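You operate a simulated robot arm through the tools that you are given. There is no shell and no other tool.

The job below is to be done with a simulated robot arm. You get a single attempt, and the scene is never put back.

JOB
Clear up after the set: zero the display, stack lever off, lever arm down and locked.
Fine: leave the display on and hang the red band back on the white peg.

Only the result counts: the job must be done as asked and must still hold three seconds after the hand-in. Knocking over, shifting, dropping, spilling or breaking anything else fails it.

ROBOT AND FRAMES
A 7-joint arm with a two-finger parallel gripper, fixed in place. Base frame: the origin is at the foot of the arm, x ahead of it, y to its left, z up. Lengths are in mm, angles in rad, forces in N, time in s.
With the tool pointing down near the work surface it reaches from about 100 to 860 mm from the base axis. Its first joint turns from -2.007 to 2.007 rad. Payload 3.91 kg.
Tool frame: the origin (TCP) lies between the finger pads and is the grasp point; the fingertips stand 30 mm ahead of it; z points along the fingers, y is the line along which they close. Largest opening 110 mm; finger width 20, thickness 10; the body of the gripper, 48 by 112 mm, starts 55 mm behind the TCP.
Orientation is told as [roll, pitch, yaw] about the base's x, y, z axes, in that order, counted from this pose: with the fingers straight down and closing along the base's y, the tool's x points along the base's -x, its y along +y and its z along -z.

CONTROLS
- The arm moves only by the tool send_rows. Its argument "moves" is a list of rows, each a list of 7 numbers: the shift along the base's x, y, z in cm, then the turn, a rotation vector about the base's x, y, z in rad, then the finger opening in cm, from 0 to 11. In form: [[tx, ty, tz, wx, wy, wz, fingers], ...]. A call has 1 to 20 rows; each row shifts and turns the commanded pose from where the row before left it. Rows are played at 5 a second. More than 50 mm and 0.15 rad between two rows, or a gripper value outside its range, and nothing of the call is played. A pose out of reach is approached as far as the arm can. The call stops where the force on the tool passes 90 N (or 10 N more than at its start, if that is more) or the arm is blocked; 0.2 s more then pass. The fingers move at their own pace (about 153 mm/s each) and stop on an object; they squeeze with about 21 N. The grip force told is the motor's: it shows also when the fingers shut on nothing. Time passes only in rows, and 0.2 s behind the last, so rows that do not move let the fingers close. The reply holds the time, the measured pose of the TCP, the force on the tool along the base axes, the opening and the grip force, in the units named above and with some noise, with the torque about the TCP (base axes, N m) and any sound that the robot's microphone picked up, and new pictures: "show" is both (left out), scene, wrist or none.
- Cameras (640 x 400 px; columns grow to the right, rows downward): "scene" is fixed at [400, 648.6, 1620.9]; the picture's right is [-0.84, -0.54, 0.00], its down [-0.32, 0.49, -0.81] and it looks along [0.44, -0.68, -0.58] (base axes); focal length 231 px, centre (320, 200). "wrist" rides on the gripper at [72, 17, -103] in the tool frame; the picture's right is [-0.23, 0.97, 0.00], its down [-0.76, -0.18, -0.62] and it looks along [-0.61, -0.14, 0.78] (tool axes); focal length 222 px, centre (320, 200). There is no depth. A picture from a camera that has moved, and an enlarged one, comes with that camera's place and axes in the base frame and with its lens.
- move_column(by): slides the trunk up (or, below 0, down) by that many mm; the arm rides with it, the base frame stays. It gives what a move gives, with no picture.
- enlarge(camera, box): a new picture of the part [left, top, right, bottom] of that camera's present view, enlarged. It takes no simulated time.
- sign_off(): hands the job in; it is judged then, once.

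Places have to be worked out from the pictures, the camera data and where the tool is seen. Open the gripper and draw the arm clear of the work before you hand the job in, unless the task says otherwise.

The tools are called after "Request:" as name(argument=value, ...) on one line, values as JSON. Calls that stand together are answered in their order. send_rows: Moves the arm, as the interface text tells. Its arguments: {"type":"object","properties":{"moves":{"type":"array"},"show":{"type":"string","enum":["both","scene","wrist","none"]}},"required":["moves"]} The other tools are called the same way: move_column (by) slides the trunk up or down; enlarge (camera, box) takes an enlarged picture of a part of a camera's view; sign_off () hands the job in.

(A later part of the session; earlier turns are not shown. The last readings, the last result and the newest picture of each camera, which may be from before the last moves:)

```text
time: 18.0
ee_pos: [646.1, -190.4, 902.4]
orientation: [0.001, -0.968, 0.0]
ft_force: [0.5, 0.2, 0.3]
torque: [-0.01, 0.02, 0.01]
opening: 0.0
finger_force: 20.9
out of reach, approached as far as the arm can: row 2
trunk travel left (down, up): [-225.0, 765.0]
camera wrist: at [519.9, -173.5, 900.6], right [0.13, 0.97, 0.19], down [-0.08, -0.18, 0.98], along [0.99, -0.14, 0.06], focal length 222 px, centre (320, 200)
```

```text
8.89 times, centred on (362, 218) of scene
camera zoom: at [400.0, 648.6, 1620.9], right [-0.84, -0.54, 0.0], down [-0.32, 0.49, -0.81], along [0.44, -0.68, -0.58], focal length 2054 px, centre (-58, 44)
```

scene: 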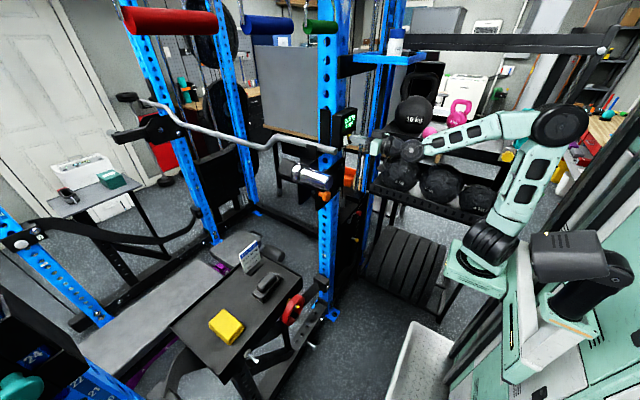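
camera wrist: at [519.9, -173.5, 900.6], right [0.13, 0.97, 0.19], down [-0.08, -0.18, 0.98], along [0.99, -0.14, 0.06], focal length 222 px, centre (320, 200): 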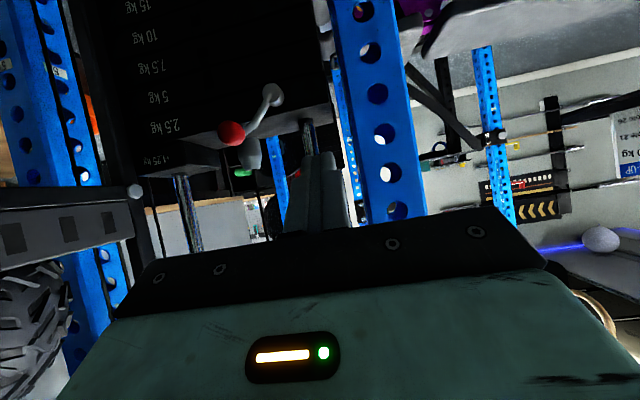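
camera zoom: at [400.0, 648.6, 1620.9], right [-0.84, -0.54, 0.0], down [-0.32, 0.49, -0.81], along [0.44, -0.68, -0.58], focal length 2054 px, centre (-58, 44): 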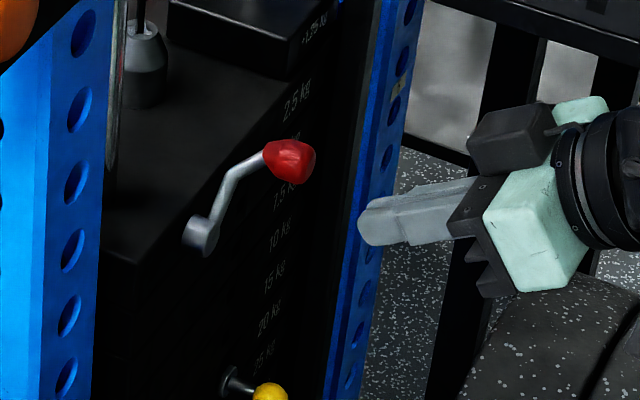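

No labels are printed at the lever, but it points up toward the "+1.25 kg" add-on block, and 21.25 kg = 20 + 1.25, so it is presumably ON now. Close-up triangulation puts the knob at about (756,-290,827) and the hub at about (784,-244,786). I'll go to a standoff with the tool level and rolled so that the fingers straddle the knob along its tangent direction.

Request:
send_rows(moves=[[0.5, -1.6, -1.2, 0, -0.1206, 0, 6], [0.5, -1.6, -1.2, 0, -0.1206, 0, 6], [0.5, -1.6, -1.2, 0, -0.1206, 0, 6], [0.5, -1.6, -1.2, 0, -0.1206, 0, 6], [0.5, -1.6, -1.2, 0, -0.1206, 0, 6], [0.5, -2.0, -1.5, 0, 0, 0, 6], [0, 0, 0, 0, 0, 0, 6]], show="both")

```text
time: 19.6
ee_pos: [673.9, -291.2, 827.0]
orientation: [-2.699, -1.57, 2.697]
ft_force: [0.3, -0.3, -0.8]
torque: [0.02, -0.01, 0.04]
opening: 60.1
finger_force: 0.1
trunk travel left (down, up): [-225.0, 765.0]
camera wrist: at [571.6, -272.8, 754.6], right [0.0, 0.97, 0.23], down [-0.62, -0.18, 0.76], along [0.78, -0.14, 0.61], focal length 222 px, centre (320, 200)
```

scene: 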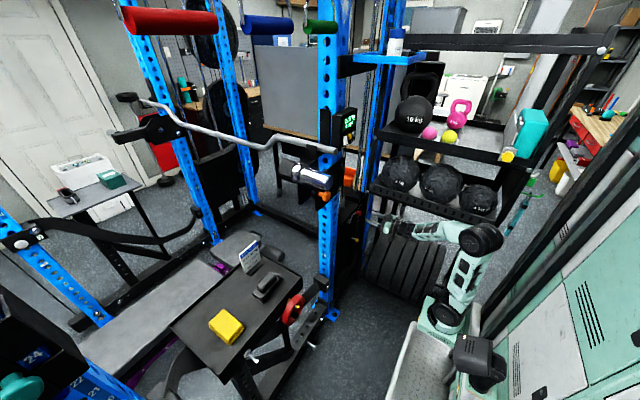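
wrist: 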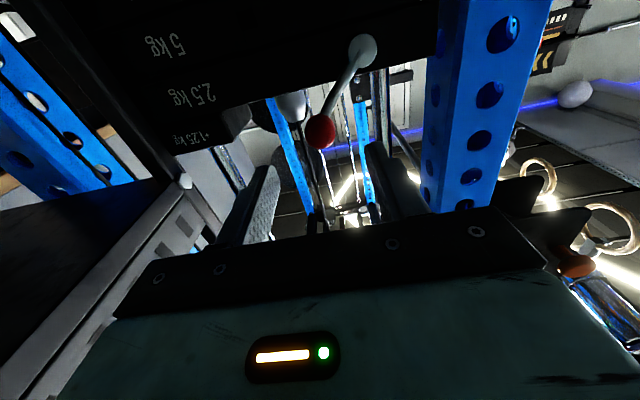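

The knob sits centred between the open fingers in the wrist view (y≈-288, z≈826). I'll roll the tool 45° about x so the fingers straddle the lever rod tangentially.

Request:
send_rows(moves=[[0, 0.05, 0, 0.131, 0, 0, 6], [0, 0.05, 0, 0.131, 0, 0, 6], [0, 0.05, 0, 0.131, 0, 0, 6], [0, 0.05, 0, 0.131, 0, 0, 6], [0, 0.05, 0, 0.131, 0, 0, 6], [0, 0.05, 0, 0.131, 0, 0, 6], [0, 0, 0, 0, 0, 0, 6]], show="wrist")

Request:
enlarge(camera="scene", box=[330, 190, 430, 260])

```text
time: 21.2
ee_pos: [674.8, -287.0, 826.8]
orientation: [1.571, -0.782, -1.572]
ft_force: [-0.4, 0.1, 0.5]
torque: [0.01, 0.02, 0.0]
opening: 60.2
finger_force: 0.1
trunk travel left (down, up): [-225.0, 765.0]
camera wrist: at [572.2, -223.9, 787.5], right [0.0, 0.53, 0.85], down [-0.62, -0.67, 0.41], along [0.78, -0.53, 0.33], focal length 222 px, centre (320, 200)
```

wrist: 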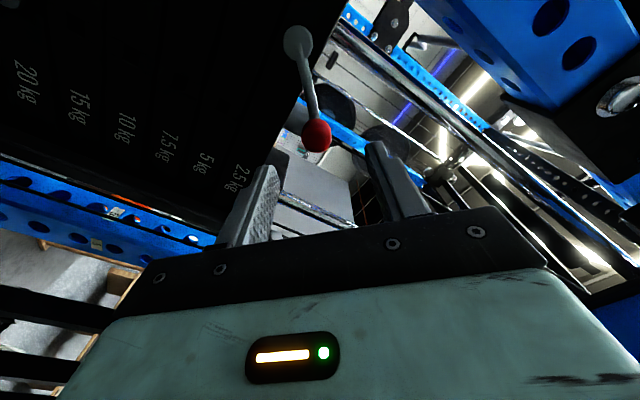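

```text
5.71 times, centred on (380, 225) of scene
camera zoom: at [400.0, 648.6, 1620.9], right [-0.84, -0.54, 0.0], down [-0.32, 0.49, -0.81], along [0.44, -0.68, -0.58], focal length 1320 px, centre (-23, 57)
```

zoom: 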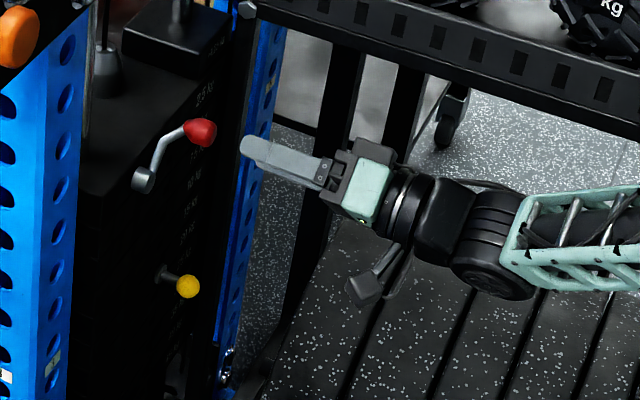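

The lever rod now lies squarely between the fingers and the knob is confirmed at (756,-287.5,825). Advancing 60 mm in +x to straddle it.

Request:
send_rows(moves=[[2, 0, 0, 0, 0, 0, 6], [2, 0, 0, 0, 0, 0, 6], [2, 0, 0, 0, 0, 0, 6], [0, 0, 0, 0, 0, 0, 6]], show="wrist")

Request:
enlarge(camera="scene", box=[330, 190, 430, 260])

```text
time: 22.2
ee_pos: [735.8, -289.2, 827.7]
orientation: [1.57, -0.783, -1.571]
ft_force: [-0.7, -0.4, 0.2]
torque: [0.04, 0.02, 0.0]
opening: 59.8
finger_force: 0.0
trunk travel left (down, up): [-225.0, 765.0]
camera wrist: at [633.1, -225.1, 787.6], right [0.0, 0.53, 0.85], down [-0.62, -0.66, 0.41], along [0.78, -0.53, 0.33], focal length 222 px, centre (320, 200)
```

wrist: 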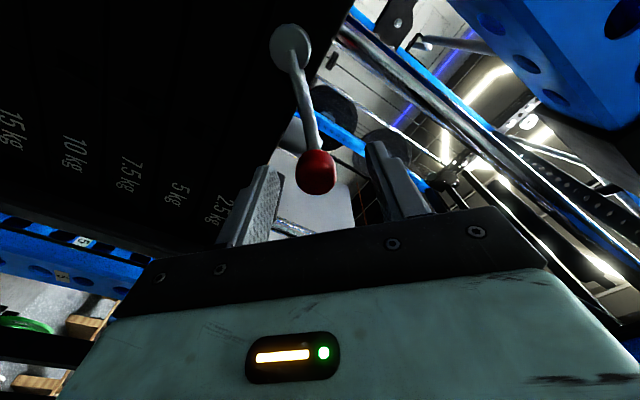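

```text
5.71 times, centred on (380, 225) of scene
camera zoom: at [400.0, 648.6, 1620.9], right [-0.84, -0.54, 0.0], down [-0.32, 0.49, -0.81], along [0.44, -0.68, -0.58], focal length 1320 px, centre (-23, 57)
```

zoom: 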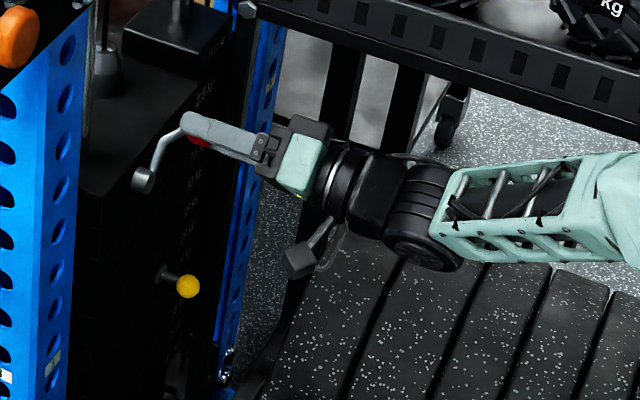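

The knob is between the fingers. I'll close to about 30 mm (loosely straddling the ~26 mm knob), then nudge a little counter-clockwise to feel whether the lever moves that way.

Request:
send_rows(moves=[[0, 0, -0.1, 0, 0, 0, 3.0], [0, 0, 0, 0, 0, 0, 3.0], [0, 0, 0, 0, 0, 0, 3.0]], show="wrist")

Request:
enlarge(camera="wrist", box=[220, 0, 420, 240])

```text
time: 23.0
ee_pos: [736.2, -289.4, 826.2]
orientation: [1.568, -0.784, -1.571]
ft_force: [-0.3, -0.5, -0.2]
torque: [0.01, 0.02, 0.02]
opening: 30.0
finger_force: 0.0
trunk travel left (down, up): [-225.0, 765.0]
camera wrist: at [632.7, -225.5, 786.6], right [0.0, 0.53, 0.85], down [-0.62, -0.66, 0.41], along [0.78, -0.53, 0.33], focal length 222 px, centre (320, 200)
```

wrist: 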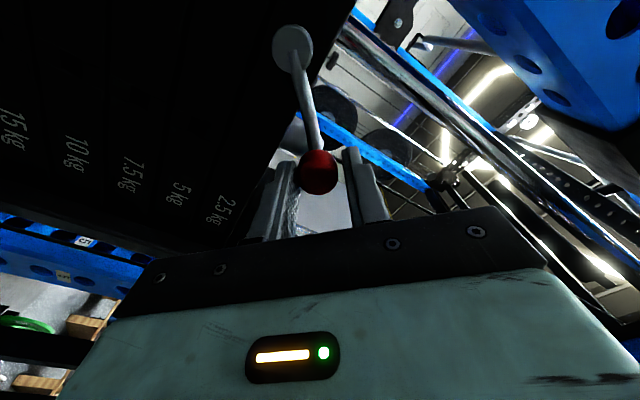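

```text
1.67 times, centred on (320, 120) of wrist
camera zoom: at [632.7, -225.5, 786.6], right [0.0, 0.53, 0.85], down [-0.62, -0.66, 0.41], along [0.78, -0.53, 0.33], focal length 370 px, centre (320, 333)
```

zoom: 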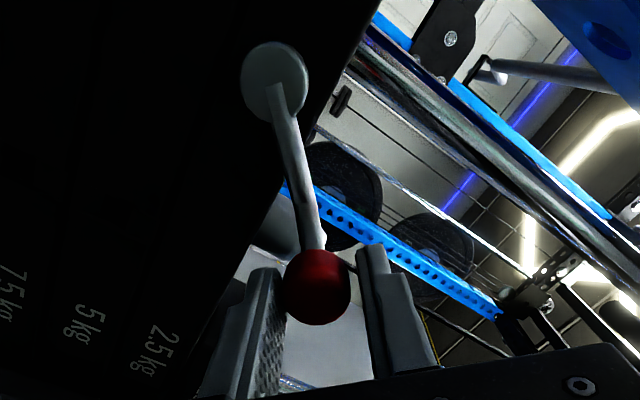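

The knob is snugly bracketed with no contact force. Nudging counter-clockwise (+y,+z) by a few mm.

Request:
send_rows(moves=[[0, 0.3, 0.3, 0, 0, 0, 3.0], [0, 0.3, 0.3, 0, 0, 0, 3.0]], show="wrist")

Request:
enlarge(camera="wrist", box=[220, 0, 420, 240])

```text
time: 23.6
ee_pos: [735.4, -282.5, 831.8]
orientation: [1.571, -0.783, -1.572]
ft_force: [-0.1, -1.2, -0.5]
torque: [-0.03, 0.01, 0.02]
opening: 30.5
finger_force: 0.3
trunk travel left (down, up): [-225.0, 765.0]
camera wrist: at [632.6, -218.6, 791.8], right [0.0, 0.53, 0.85], down [-0.62, -0.66, 0.41], along [0.78, -0.53, 0.33], focal length 222 px, centre (320, 200)
```

wrist: 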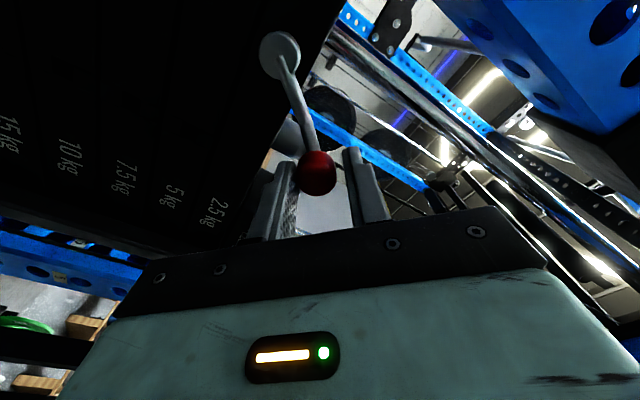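

```text
1.67 times, centred on (320, 120) of wrist
camera zoom: at [632.6, -218.6, 791.8], right [0.0, 0.53, 0.85], down [-0.62, -0.66, 0.41], along [0.78, -0.53, 0.33], focal length 370 px, centre (320, 333)
```

zoom: 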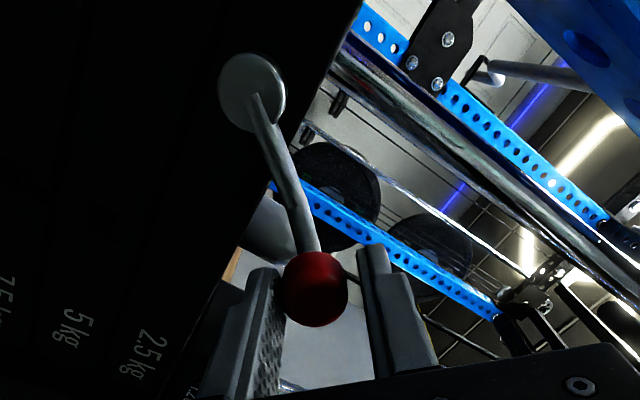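

It follows freely with ~1 N, so the lever turns counter-clockwise. I continue along the arc around the hub (y≈-243.6, z≈780, r≈64), unrolling the tool with it up to vertical.

Request:
send_rows(moves=[[0, 0.69, 0.45, -0.129, 0, 0, 3.0], [0, 0.74, 0.36, -0.129, 0, 0, 3.0], [0, 0.79, 0.26, -0.129, 0, 0, 3.0], [0, 0.81, 0.16, -0.129, 0, 0, 3.0], [0, 0.82, 0.05, -0.129, 0, 0, 3.0]], show="both")

Request:
enlarge(camera="scene", box=[300, 100, 420, 260])

Request:
enlarge(camera="wrist", box=[220, 0, 420, 240])

```text
time: 24.8
ee_pos: [734.1, -243.1, 843.6]
orientation: [1.568, -1.432, -1.568]
ft_force: [-0.5, 0.5, -0.1]
torque: [0.01, 0.02, 0.01]
opening: 30.0
finger_force: 0.0
trunk travel left (down, up): [-225.0, 765.0]
camera wrist: at [631.4, -215.6, 774.4], right [0.0, 0.93, 0.36], down [-0.62, -0.28, 0.73], along [0.78, -0.22, 0.58], focal length 222 px, centre (320, 200)
```

scene: 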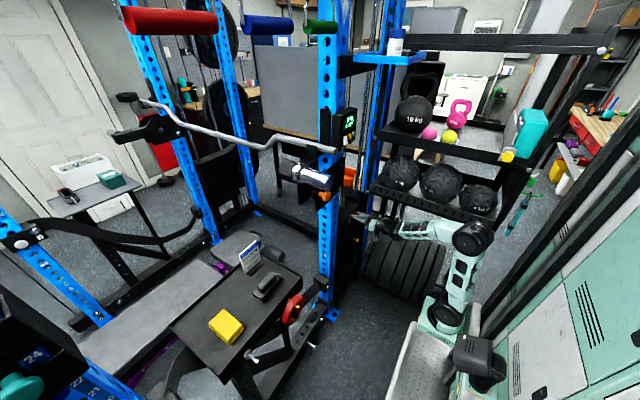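
wrist: 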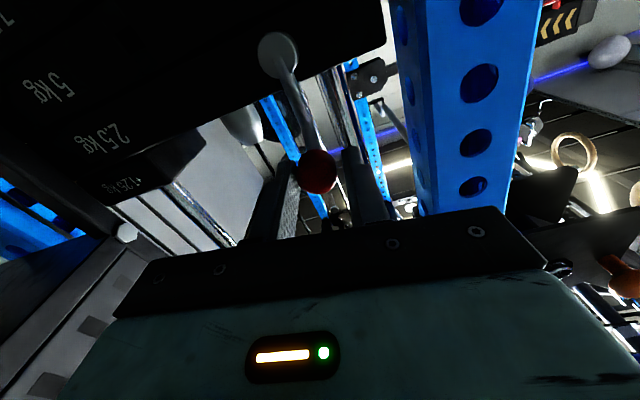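

```text
2.50 times, centred on (360, 180) of scene
camera zoom: at [400.0, 648.6, 1620.9], right [-0.84, -0.54, 0.0], down [-0.32, 0.49, -0.81], along [0.44, -0.68, -0.58], focal length 578 px, centre (220, 250)
```

zoom: 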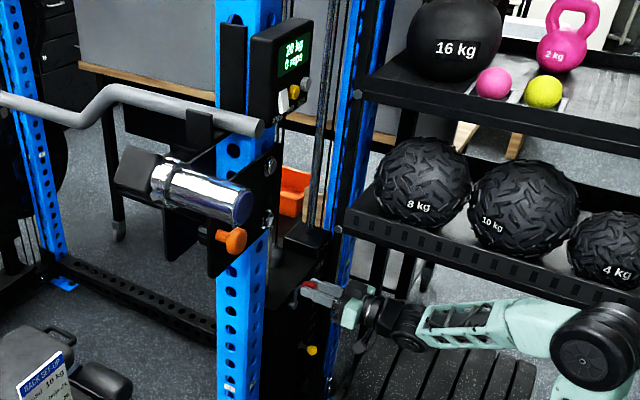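

```text
1.67 times, centred on (320, 120) of wrist
camera zoom: at [631.4, -215.6, 774.4], right [0.0, 0.93, 0.36], down [-0.62, -0.28, 0.73], along [0.78, -0.22, 0.58], focal length 370 px, centre (320, 333)
```

zoom: 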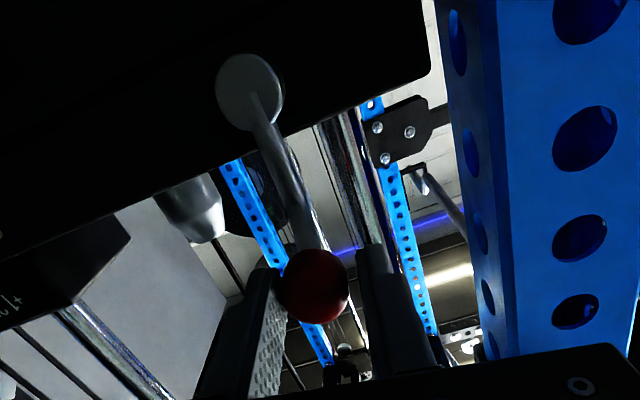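

The display now reads "20 kg / 0 reps", so counter-clockwise is OFF. I carry on along the arc toward the far stop, watching the force.

Request:
send_rows(moves=[[0, 0.82, -0.05, -0.129, 0, 0, 3.0], [0, 0.81, -0.16, -0.129, 0, 0, 3.0], [0, 0.79, -0.26, -0.129, 0, 0, 3.0], [0, 0.74, -0.37, -0.129, 0, 0, 3.0], [0, 0.69, -0.45, -0.129, 0, 0, 3.0]], show="wrist")

Request:
enlarge(camera="wrist", box=[220, 0, 420, 240])

```text
time: 26.0
ee_pos: [734.8, -205.1, 831.0]
orientation: [-1.57, -1.066, 1.568]
ft_force: [-0.2, 0.6, -0.4]
torque: [0.0, 0.03, 0.06]
opening: 30.7
finger_force: 0.5
trunk travel left (down, up): [-225.0, 765.0]
camera wrist: at [632.2, -224.5, 759.7], right [0.0, 0.96, -0.27], down [-0.62, 0.21, 0.75], along [0.78, 0.17, 0.6], focal length 222 px, centre (320, 200)
```

wrist: 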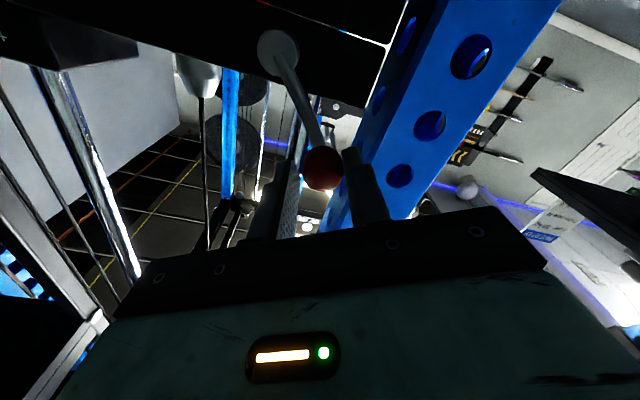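

```text
1.67 times, centred on (320, 120) of wrist
camera zoom: at [632.2, -224.5, 759.7], right [0.0, 0.96, -0.27], down [-0.62, 0.21, 0.75], along [0.78, 0.17, 0.6], focal length 370 px, centre (320, 333)
```

zoom: 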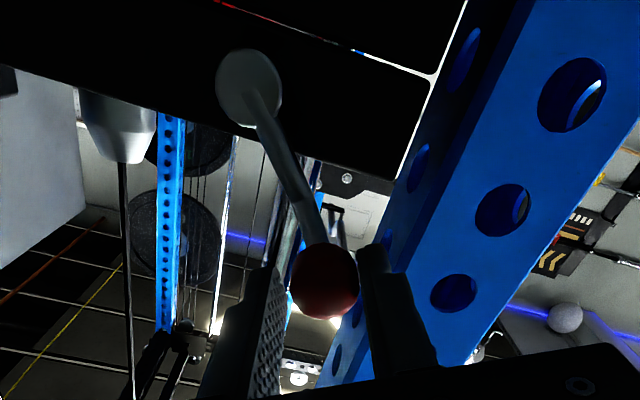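

The knob is leaning against the leading finger (past top, gravity carries it). I continue further counter-clockwise in steps to find the stop.

Request:
send_rows(moves=[[0, 0.63, -0.54, -0.129, 0, 0, 3.0], [0, 0.55, -0.61, -0.129, 0, 0, 3.0]], show="wrist")

Request:
enlarge(camera="wrist", box=[220, 0, 420, 240])

```text
time: 26.6
ee_pos: [734.2, -195.9, 821.1]
orientation: [-1.576, -0.809, 1.571]
ft_force: [2.2, -8.6, 6.3]
torque: [0.0, -0.04, -0.2]
opening: 35.2
finger_force: 5.4
trunk travel left (down, up): [-225.0, 765.0]
camera wrist: at [631.9, -232.4, 756.9], right [0.01, 0.86, -0.51], down [-0.62, 0.4, 0.67], along [0.78, 0.31, 0.54], focal length 222 px, centre (320, 200)
```

wrist: 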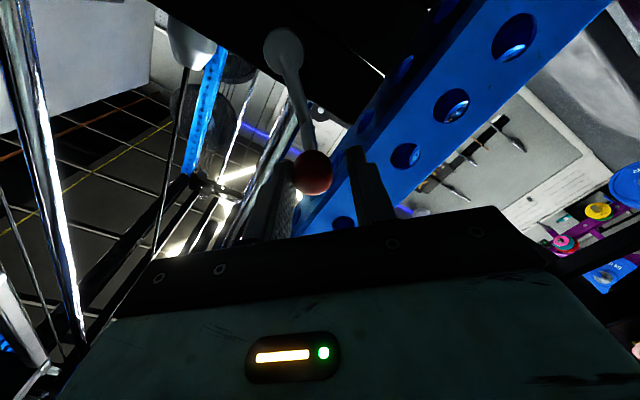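

```text
1.67 times, centred on (320, 120) of wrist
camera zoom: at [631.9, -232.4, 756.9], right [0.01, 0.86, -0.51], down [-0.62, 0.4, 0.67], along [0.78, 0.31, 0.54], focal length 370 px, centre (320, 333)
```

zoom: 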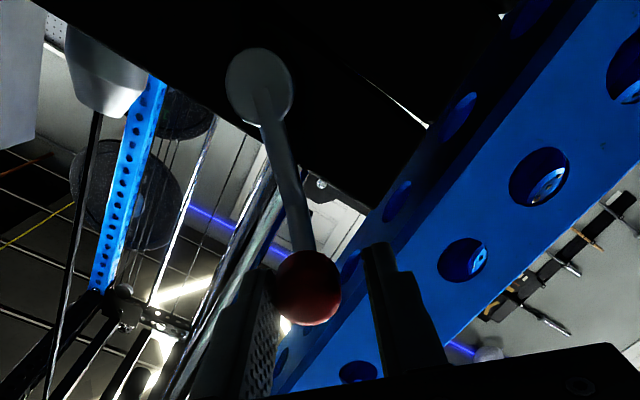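

The lever hit its end stop at about 135° (resisting ~10 N), so it is fully OFF. I relieve the pressure, open the fingers and retreat straight back in -x.

Request:
send_rows(moves=[[0, -0.4, 0.4, 0, 0, 0, 4.0], [0, 0, 0, 0, 0, 0, 7.0], [0, 0, 0, 0, 0, 0, 7.0], [-3, 0, 0, 0, 0, 0, 7.0], [-3, 0, 0, 0, 0, 0, 7.0], [-1, 0, 0, 0, 0, 0, 7.0]], show="both")

Request:
enlarge(camera="scene", box=[310, 100, 410, 260])

Request:
enlarge(camera="wrist", box=[200, 0, 420, 200])

```text
time: 28.0
ee_pos: [664.5, -198.3, 825.0]
orientation: [-1.571, -0.81, 1.571]
ft_force: [0.2, -0.1, 0.7]
torque: [0.01, 0.0, 0.0]
opening: 69.9
finger_force: 0.1
trunk travel left (down, up): [-225.0, 765.0]
camera wrist: at [561.4, -234.0, 760.8], right [0.0, 0.86, -0.51], down [-0.62, 0.4, 0.67], along [0.78, 0.32, 0.54], focal length 222 px, centre (320, 200)
```

scene: 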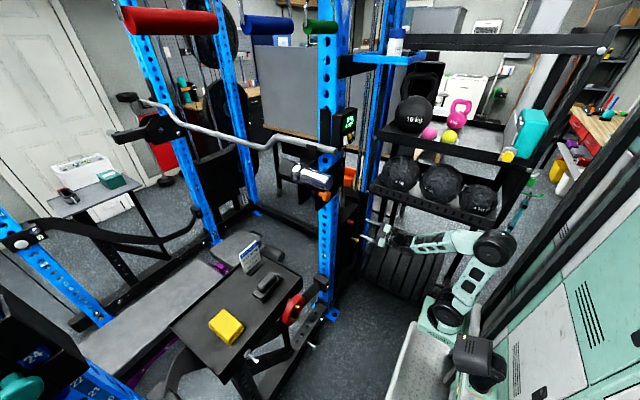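
wrist: 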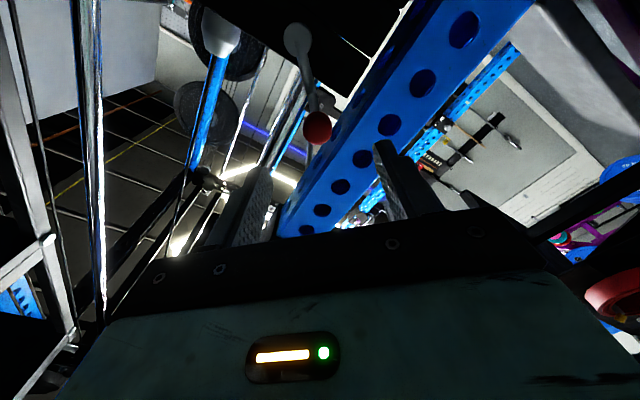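

```text
2.50 times, centred on (360, 180) of scene
camera zoom: at [400.0, 648.6, 1620.9], right [-0.84, -0.54, 0.0], down [-0.32, 0.49, -0.81], along [0.44, -0.68, -0.58], focal length 578 px, centre (220, 250)
```

zoom: 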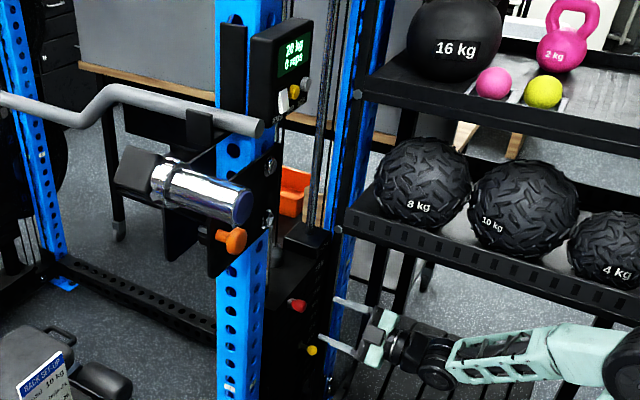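

```text
2.00 times, centred on (310, 100) of wrist
camera zoom: at [561.4, -234.0, 760.8], right [0.0, 0.86, -0.51], down [-0.62, 0.4, 0.67], along [0.78, 0.32, 0.54], focal length 444 px, centre (340, 400)
```

zoom: 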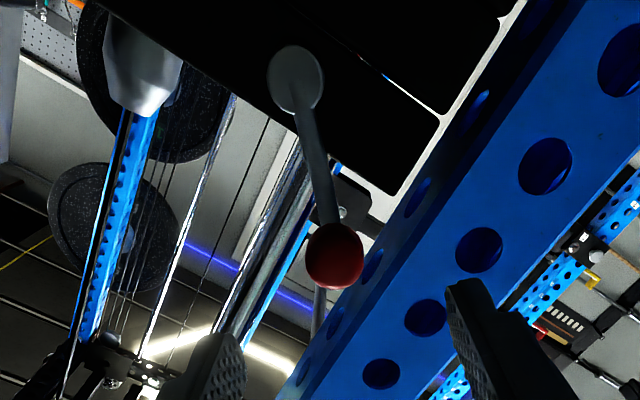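

The lever stays at OFF and the display holds at 20 kg / 0 reps. Next I examine the lever arm: unroll the tool, move to y≈+60 clear of everything, and tilt the camera level.

Request:
send_rows(moves=[[-1, 4.0, 0, 0.127, 0, 0, 7], [-1, 4.0, 0, 0.127, 0, 0, 7], [-1, 4.0, 0, 0.127, 0, 0, 7], [-1, 4.0, 0, 0.127, 0, 0, 0], [-1, 4.0, 0, 0.127, 0, 0, 0], [-1, 4.0, 0, 0.127, 0, 0, 0], [0, 1.0, 0, 0, 0.12, 0, 0], [0, 1.0, 0, 0, 0.12, 0, 0], [0, 0, 0, 0, 0.12, 0, 0], [0, 0, 0, 0, 0.12, 0, 0], [0, 0, 0, 0, 0, 0, 0]], show="none")

```text
time: 30.4
ee_pos: [608.0, 64.1, 829.5]
orientation: [0.001, -1.09, -0.001]
ft_force: [0.1, -0.7, 0.0]
torque: [-0.04, 0.02, 0.01]
opening: 0.2
finger_force: 20.7
out of reach, approached as far as the arm can: row 3
trunk travel left (down, up): [-225.0, 765.0]
```

Now raise the trunk by 280 mm to bring the camera up near the bracket's height.

Request:
move_column(by=280)

Request:
enlarge(camera="wrist", box=[160, 0, 480, 220])

Request:
enlarge(camera="scene", box=[260, 120, 420, 240])

```text
time: 33.2
ee_pos: [608.5, 62.3, 1107.5]
orientation: [0.003, -1.092, -0.002]
ft_force: [1.0, 0.0, 0.1]
torque: [0.02, 0.0, 0.02]
opening: 0.0
finger_force: 21.3
trunk travel left (down, up): [-505.0, 485.0]
```

```text
1.82 times, centred on (320, 110) of wrist
camera zoom: at [484.2, 81.0, 1090.8], right [0.11, 0.97, 0.2], down [-0.2, -0.18, 0.96], along [0.97, -0.14, 0.18], focal length 404 px, centre (320, 364)
```

zoom: 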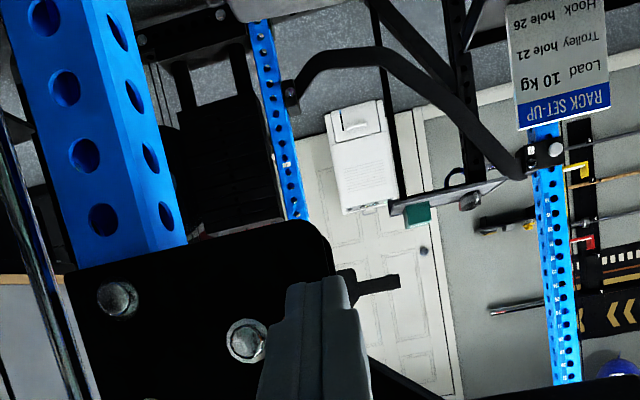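

```text
3.33 times, centred on (340, 180) of scene
camera zoom: at [400.0, 648.6, 1620.9], right [-0.84, -0.54, 0.0], down [-0.32, 0.49, -0.81], along [0.44, -0.68, -0.58], focal length 770 px, centre (253, 267)
```

zoom: 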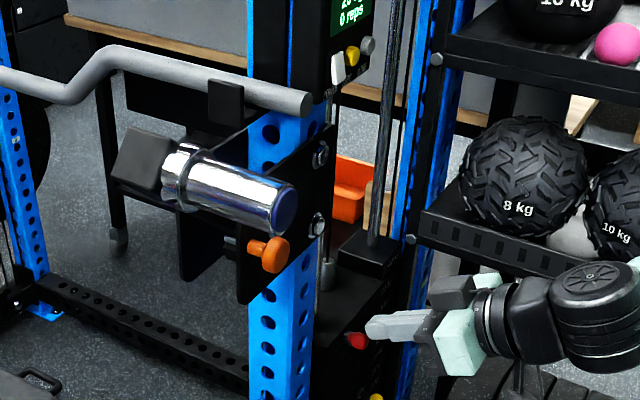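

The fingers hide the orange pin. I'll shift to y≈+180 and yaw the view toward the bracket to see the pin and the arm from the side.

Request:
send_rows(moves=[[0, 4, -0.5, 0, 0, -0.1, 0], [0, 4, -0.5, 0, 0, -0.1, 0], [0, 4, -0.5, 0, 0, -0.1, 0], [0, 4, -0.5, 0, 0, -0.1, 0], [0, 0, 0, 0, 0, 0, 0]], show="wrist")

Request:
enlarge(camera="wrist", box=[60, 60, 380, 260])

```text
time: 34.4
ee_pos: [609.8, 226.1, 1088.1]
orientation: [0.002, -1.089, -0.402]
ft_force: [-0.1, 0.1, 0.3]
torque: [0.02, 0.02, 0.02]
opening: 0.3
finger_force: 21.0
trunk travel left (down, up): [-505.0, 485.0]
camera wrist: at [500.8, 291.8, 1072.1], right [0.48, 0.86, 0.2], down [-0.25, -0.09, 0.96], along [0.84, -0.51, 0.18], focal length 222 px, centre (320, 200)
```

wrist: 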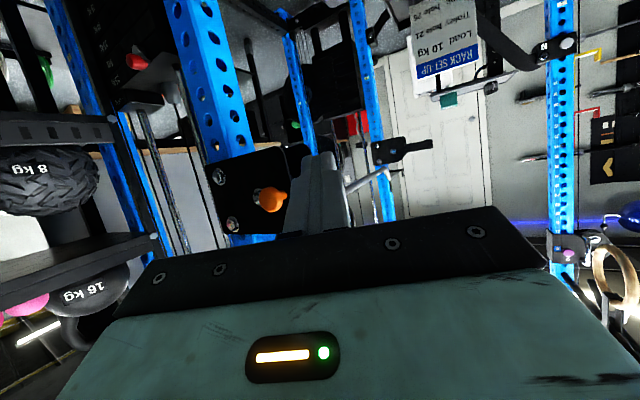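

```text
2.00 times, centred on (220, 160) of wrist
camera zoom: at [500.8, 291.8, 1072.1], right [0.48, 0.86, 0.2], down [-0.25, -0.09, 0.96], along [0.84, -0.51, 0.18], focal length 444 px, centre (520, 280)
```

zoom: 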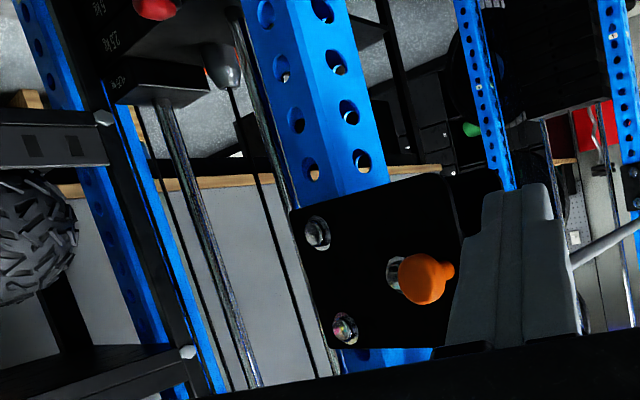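

The gripper body hides the arm from this angle (the camera sees over its underside). I'll raise the trunk 220 mm and reposition so the arm lies below the camera's axis.

Request:
move_column(by=220)

Request:
send_rows(moves=[[-1.5, 3, 0, 0, 0, -0.1, 11], [-1.5, 3, 0, 0, 0, -0.1, 11], [-1.5, 3, 0, 0, 0, -0.1, 11], [-1.5, 3, 0, 0, 0, -0.1, 11], [0, 0, 0, 0, 0.1, 0, 11], [0, 0, 0, 0, 0.1, 0, 11], [0, 0, 0, 0, 0, 0, 11]], show="wrist")

Request:
enlarge(camera="wrist", box=[120, 40, 440, 240])

```text
time: 36.8
ee_pos: [609.9, 225.2, 1308.4]
orientation: [0.003, -1.091, -0.401]
ft_force: [0.0, -0.4, -0.3]
torque: [-0.02, 0.0, 0.01]
opening: 0.0
finger_force: 21.2
trunk travel left (down, up): [-725.0, 265.0]
```

```text
time: 38.4
ee_pos: [548.7, 346.5, 1309.2]
orientation: [-0.242, -0.935, -0.593]
ft_force: [0.1, 0.8, -0.4]
torque: [0.02, 0.03, 0.01]
opening: 110.0
finger_force: 0.0
trunk travel left (down, up): [-725.0, 265.0]
camera wrist: at [472.3, 448.8, 1306.9], right [0.8, 0.6, 0.04], down [-0.07, 0.02, 1.0], along [0.6, -0.8, 0.06], focal length 222 px, centre (320, 200)
```

wrist: 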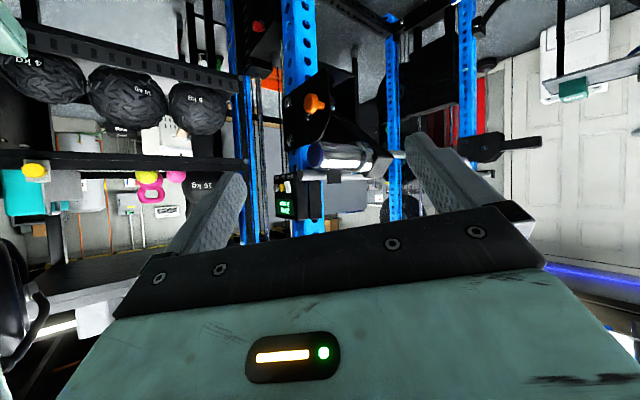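

```text
2.00 times, centred on (280, 140) of wrist
camera zoom: at [472.3, 448.8, 1306.9], right [0.8, 0.6, 0.04], down [-0.07, 0.02, 1.0], along [0.6, -0.8, 0.06], focal length 444 px, centre (400, 320)
```

zoom: 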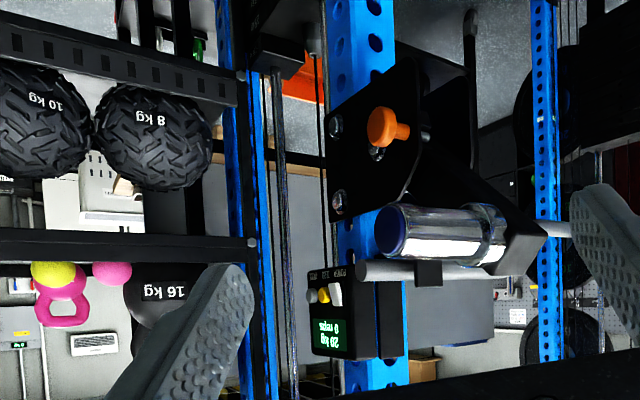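

An excellent view: the arm rises from between the bracket plates to the sleeve and the orange plunger is on the near plate. Enlarging more.

Request:
enlarge(camera="wrist", box=[270, 60, 410, 170])

Request:
enlarge(camera="wrist", box=[290, 80, 350, 125])

Request:
enlarge(camera="scene", box=[290, 165, 340, 215])

```text
3.64 times, centred on (340, 115) of wrist
camera zoom: at [472.3, 448.8, 1306.9], right [0.8, 0.6, 0.04], down [-0.07, 0.02, 1.0], along [0.6, -0.8, 0.06], focal length 808 px, centre (247, 509)
```

zoom: 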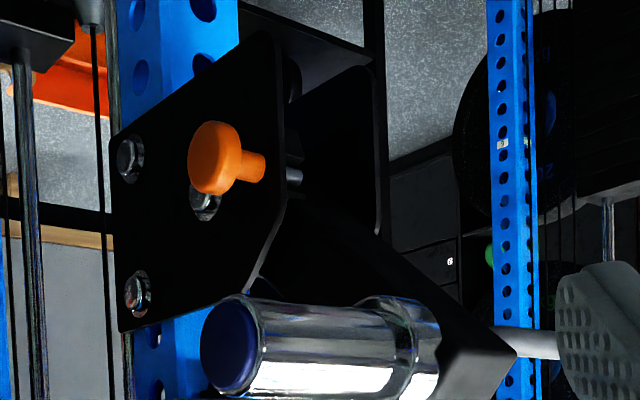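

```text
8.89 times, centred on (320, 102) of wrist
camera zoom: at [472.3, 448.8, 1306.9], right [0.8, 0.6, 0.04], down [-0.07, 0.02, 1.0], along [0.6, -0.8, 0.06], focal length 1974 px, centre (320, 1067)
```

zoom: 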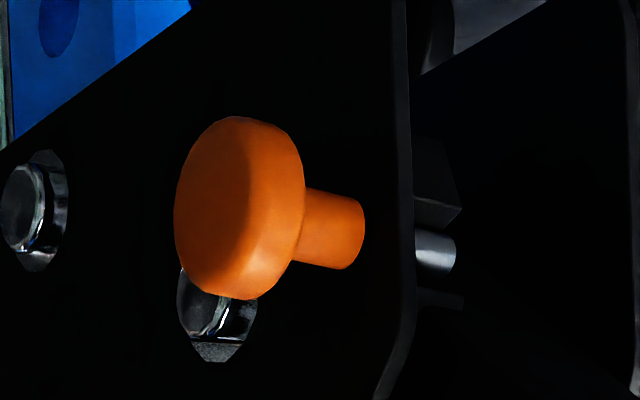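

```text
8.00 times, centred on (315, 190) of scene
camera zoom: at [400.0, 648.6, 1620.9], right [-0.84, -0.54, 0.0], down [-0.32, 0.49, -0.81], along [0.44, -0.68, -0.58], focal length 1848 px, centre (360, 280)
```

zoom: 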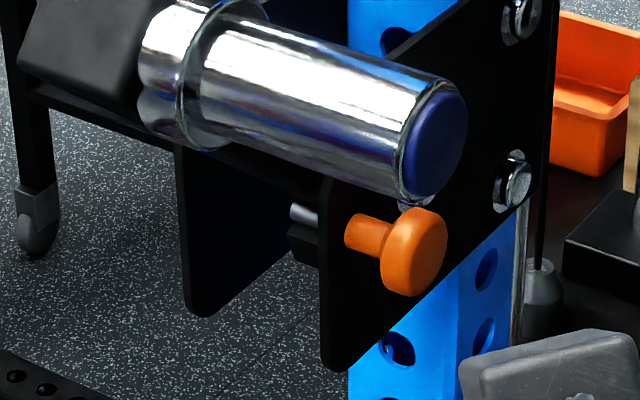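

The silver plunger tip pokes through into the gap just beneath the arm with a stop block below it, so the pin probably has to be pulled before the arm can come down. Flange centre refined to about (764,42,1121). I'll go back to a level +x orientation in front of it, then lower the trunk.

Request:
send_rows(moves=[[0.64, -2.17, 0.44, 0, -0.1, 0, 7.5], [0.64, -2.17, 0.44, 0, -0.1, 0, 7.5], [0.64, -2.17, 0.44, 0, 0, 0.1, 7.5], [0.64, -2.17, 0.44, 0, 0, 0.1, 7.5], [0.64, -2.17, 0.44, 0, 0, 0.1, 7.5], [0.64, -2.17, 0.44, 0, 0, 0.1, 7.5], [0.64, -2.17, 0.44, 0, 0, 0.1, 7.5], [0.64, -2.17, 0.44, 0, 0, 0.1, 7.5], [0.64, -2.17, 0.44, 0, 0, 0.1, 7.5], [0.64, -2.17, 0.44, 0, 0, 0.1, 7.5], [0.64, -2.17, 0.44, 0, -0.12, 0, 7.5], [0.64, -2.17, 0.44, 0, -0.12, 0, 7.5], [0.64, -2.17, 0.44, 0, -0.12, 0, 7.5], [0.64, -2.17, 0.44, 0, -0.12, 0, 7.5], [0, 0, 0, 0, 0, 0, 7.5]], show="scene")

```text
time: 41.6
ee_pos: [639.1, 40.6, 1370.8]
orientation: [2.061, -1.57, -2.064]
ft_force: [0.2, -0.7, 0.5]
torque: [-0.02, 0.02, 0.04]
opening: 74.9
finger_force: 0.1
trunk travel left (down, up): [-725.0, 265.0]
```

scene: 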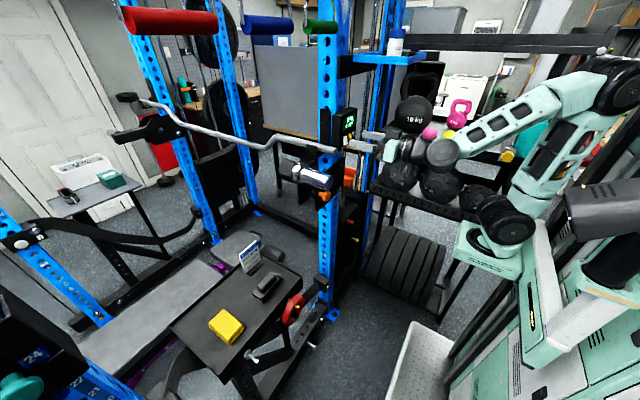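

The tool is level at (639,41,1371), clear of the sleeve. Lowering the trunk 250 mm brings it in line with the orange knob.

Request:
move_column(by=-250)

Request:
enlarge(camera="wrist", box=[160, 0, 480, 220])

Request:
enlarge(camera="scene", box=[280, 120, 400, 230])

```text
time: 44.1
ee_pos: [640.2, 41.1, 1121.1]
orientation: [1.28, -1.569, -1.279]
ft_force: [-0.6, -0.5, -0.2]
torque: [0.03, -0.01, 0.02]
opening: 75.0
finger_force: 0.1
trunk travel left (down, up): [-475.0, 515.0]
```

```text
1.82 times, centred on (320, 110) of wrist
camera zoom: at [536.7, 58.7, 1048.4], right [0.0, 0.97, 0.23], down [-0.62, -0.18, 0.76], along [0.78, -0.14, 0.61], focal length 404 px, centre (320, 364)
```

zoom: 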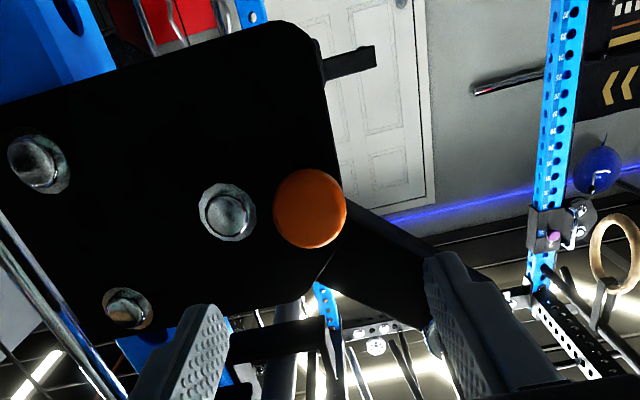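

```text
3.64 times, centred on (340, 175) of scene
camera zoom: at [400.0, 648.6, 1620.9], right [-0.84, -0.54, 0.0], down [-0.32, 0.49, -0.81], along [0.44, -0.68, -0.58], focal length 840 px, centre (247, 291)
```

zoom: 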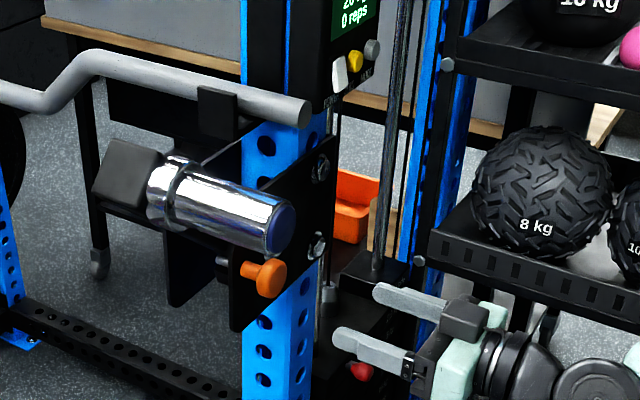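

The knob is at about (760,39,1118) and the pivot bolt at (y,z)≈(-15,1117). I advance so the open fingers flank the knob's flange.

Request:
send_rows(moves=[[3.5, -0.1, -0.1, 0, 0, 0, 7.5], [3.5, -0.1, -0.1, 0, 0, 0, 7.5], [2.5, 0, -0.1, 0, 0, 0, 7.5], [0, 0, 0, 0, 0, 0, 7.5]], show="wrist")

Request:
enlarge(camera="wrist", box=[200, 40, 440, 240])

Request:
enlarge(camera="scene", box=[280, 140, 380, 230])

```text
time: 45.1
ee_pos: [735.4, 37.1, 1118.2]
orientation: [1.275, -1.569, -1.276]
ft_force: [-0.2, -0.4, -0.3]
torque: [0.01, 0.04, 0.06]
opening: 75.2
finger_force: 0.1
trunk travel left (down, up): [-475.0, 515.0]
camera wrist: at [631.2, 55.8, 1045.6], right [0.0, 0.97, 0.23], down [-0.62, -0.18, 0.76], along [0.78, -0.14, 0.61], focal length 222 px, centre (320, 200)
```

wrist: 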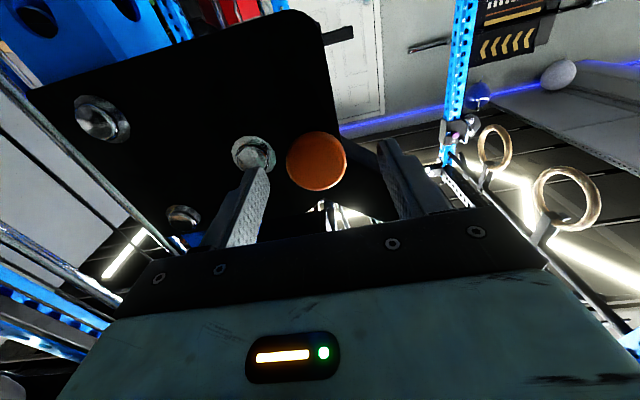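

```text
2.00 times, centred on (320, 140) of wrist
camera zoom: at [631.2, 55.8, 1045.6], right [0.0, 0.97, 0.23], down [-0.62, -0.18, 0.76], along [0.78, -0.14, 0.61], focal length 444 px, centre (320, 320)
```

zoom: 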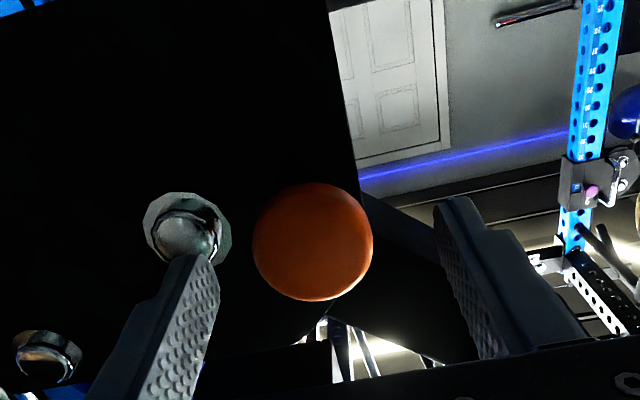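

```text
4.44 times, centred on (330, 185) of scene
camera zoom: at [400.0, 648.6, 1620.9], right [-0.84, -0.54, 0.0], down [-0.32, 0.49, -0.81], along [0.44, -0.68, -0.58], focal length 1027 px, centre (276, 267)
```

zoom: 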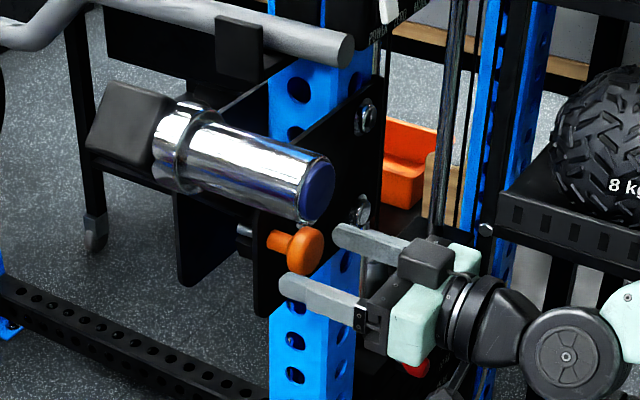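

Triangulating between the two wrist views puts the flange front at about (772,36.5,1120), diameter ~43 mm. I narrow the opening to stay clear of the pivot bolt, advance 18 mm, and then close on the knob.

Request:
send_rows(moves=[[0, 0, 0.1, 0, 0, 0, 5.4], [0, 0, 0, 0, 0, 0, 5.4], [1.0, 0, 0, 0, 0, 0, 5.4], [0.8, 0, 0, 0, 0, 0, 5.4], [0, 0, 0, 0, 0, 0, 5.4]], show="wrist")

Request:
enlarge(camera="scene", box=[280, 140, 380, 230])

Request:
enlarge(camera="wrist", box=[200, 40, 440, 240])

```text
time: 46.4
ee_pos: [751.2, 39.1, 1119.2]
orientation: [1.162, -1.569, -1.163]
ft_force: [-0.1, 0.3, -0.7]
torque: [0.02, 0.01, -0.03]
opening: 53.9
finger_force: 0.0
trunk travel left (down, up): [-475.0, 515.0]
camera wrist: at [649.2, 56.3, 1046.6], right [0.0, 0.97, 0.23], down [-0.62, -0.18, 0.76], along [0.78, -0.14, 0.61], focal length 222 px, centre (320, 200)
```

wrist: 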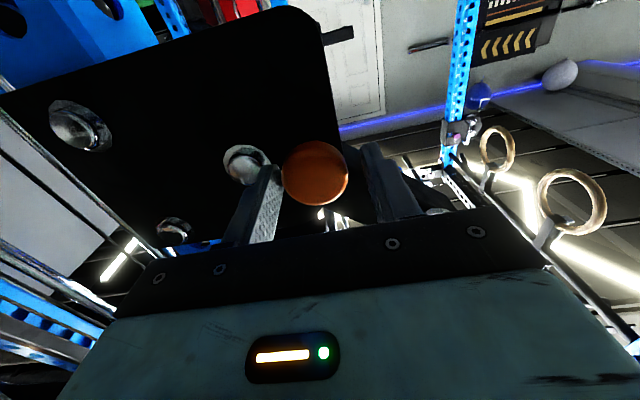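

```text
4.44 times, centred on (330, 185) of scene
camera zoom: at [400.0, 648.6, 1620.9], right [-0.84, -0.54, 0.0], down [-0.32, 0.49, -0.81], along [0.44, -0.68, -0.58], focal length 1027 px, centre (276, 267)
```

zoom: 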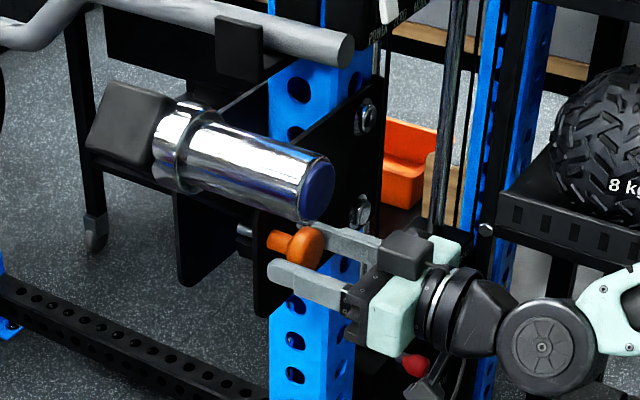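

```text
2.00 times, centred on (320, 140) of wrist
camera zoom: at [649.2, 56.3, 1046.6], right [0.0, 0.97, 0.23], down [-0.62, -0.18, 0.76], along [0.78, -0.14, 0.61], focal length 444 px, centre (320, 320)
```

zoom: 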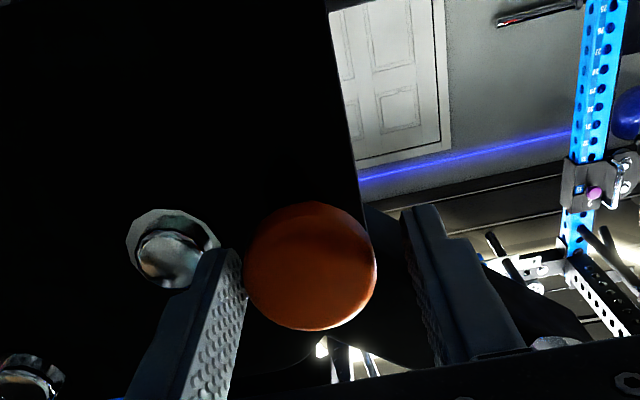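

Knob is centred in z; shifting 2.5 mm toward -y and closing on the flange.

Request:
send_rows(moves=[[0, -0.25, 0.1, 0, 0, 0, 5.4], [0, 0, 0, 0, 0, 0, 3.0], [0, 0, 0, 0, 0, 0, 3.0], [0, 0, 0, 0, 0, 0, 3.0]], show="wrist")

Request:
enlarge(camera="scene", box=[280, 140, 380, 230])

```text
time: 47.4
ee_pos: [752.0, 35.3, 1119.7]
orientation: [1.494, -1.571, -1.498]
ft_force: [-0.2, -5.9, 0.1]
torque: [-0.08, -0.02, -0.07]
opening: 41.2
finger_force: 44.9
trunk travel left (down, up): [-475.0, 515.0]
camera wrist: at [649.4, 53.1, 1047.4], right [0.0, 0.97, 0.23], down [-0.62, -0.18, 0.76], along [0.78, -0.14, 0.61], focal length 222 px, centre (320, 200)
```

wrist: 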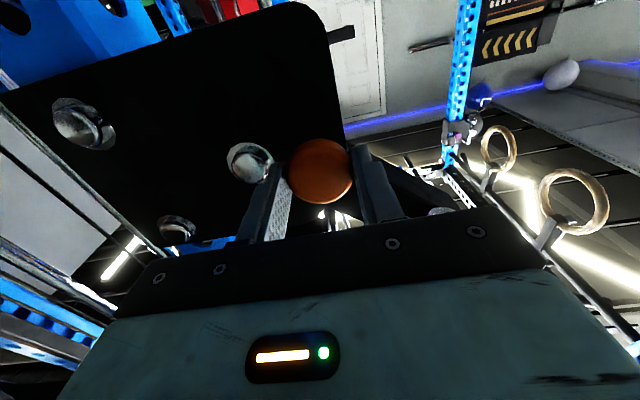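

```text
4.44 times, centred on (330, 185) of scene
camera zoom: at [400.0, 648.6, 1620.9], right [-0.84, -0.54, 0.0], down [-0.32, 0.49, -0.81], along [0.44, -0.68, -0.58], focal length 1027 px, centre (276, 267)
```

zoom: 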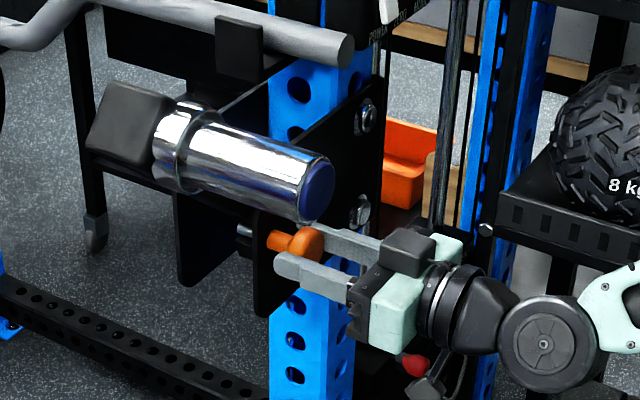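

Gripped firmly (opening 41 mm). Now pull gently toward -x in small steps, and watch the force and the arm.

Request:
send_rows(moves=[[-0.3, 0.1, 0, 0, 0, 0, 3.0], [-0.3, 0, 0, 0, 0, 0, 3.0]], show="wrist")

Request:
enlarge(camera="scene", box=[280, 140, 380, 230])

```text
time: 48.0
ee_pos: [746.6, 34.2, 1121.1]
orientation: [1.284, -1.568, -1.288]
ft_force: [4.2, -15.0, -1.7]
torque: [-0.12, -0.16, -0.25]
opening: 40.8
finger_force: 44.9
trunk travel left (down, up): [-475.0, 515.0]
camera wrist: at [644.1, 53.3, 1047.4], right [0.0, 0.97, 0.23], down [-0.62, -0.18, 0.76], along [0.78, -0.15, 0.61], focal length 222 px, centre (320, 200)
```

wrist: 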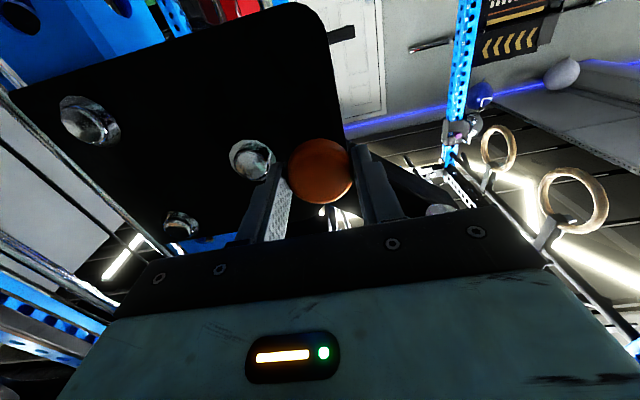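

```text
4.44 times, centred on (330, 185) of scene
camera zoom: at [400.0, 648.6, 1620.9], right [-0.84, -0.54, 0.0], down [-0.32, 0.49, -0.81], along [0.44, -0.68, -0.58], focal length 1027 px, centre (276, 267)
```

zoom: 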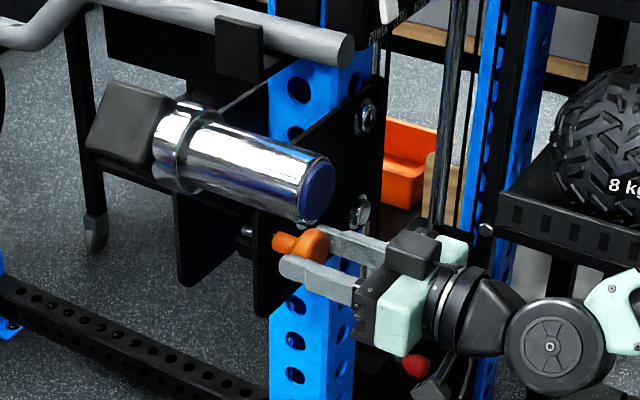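

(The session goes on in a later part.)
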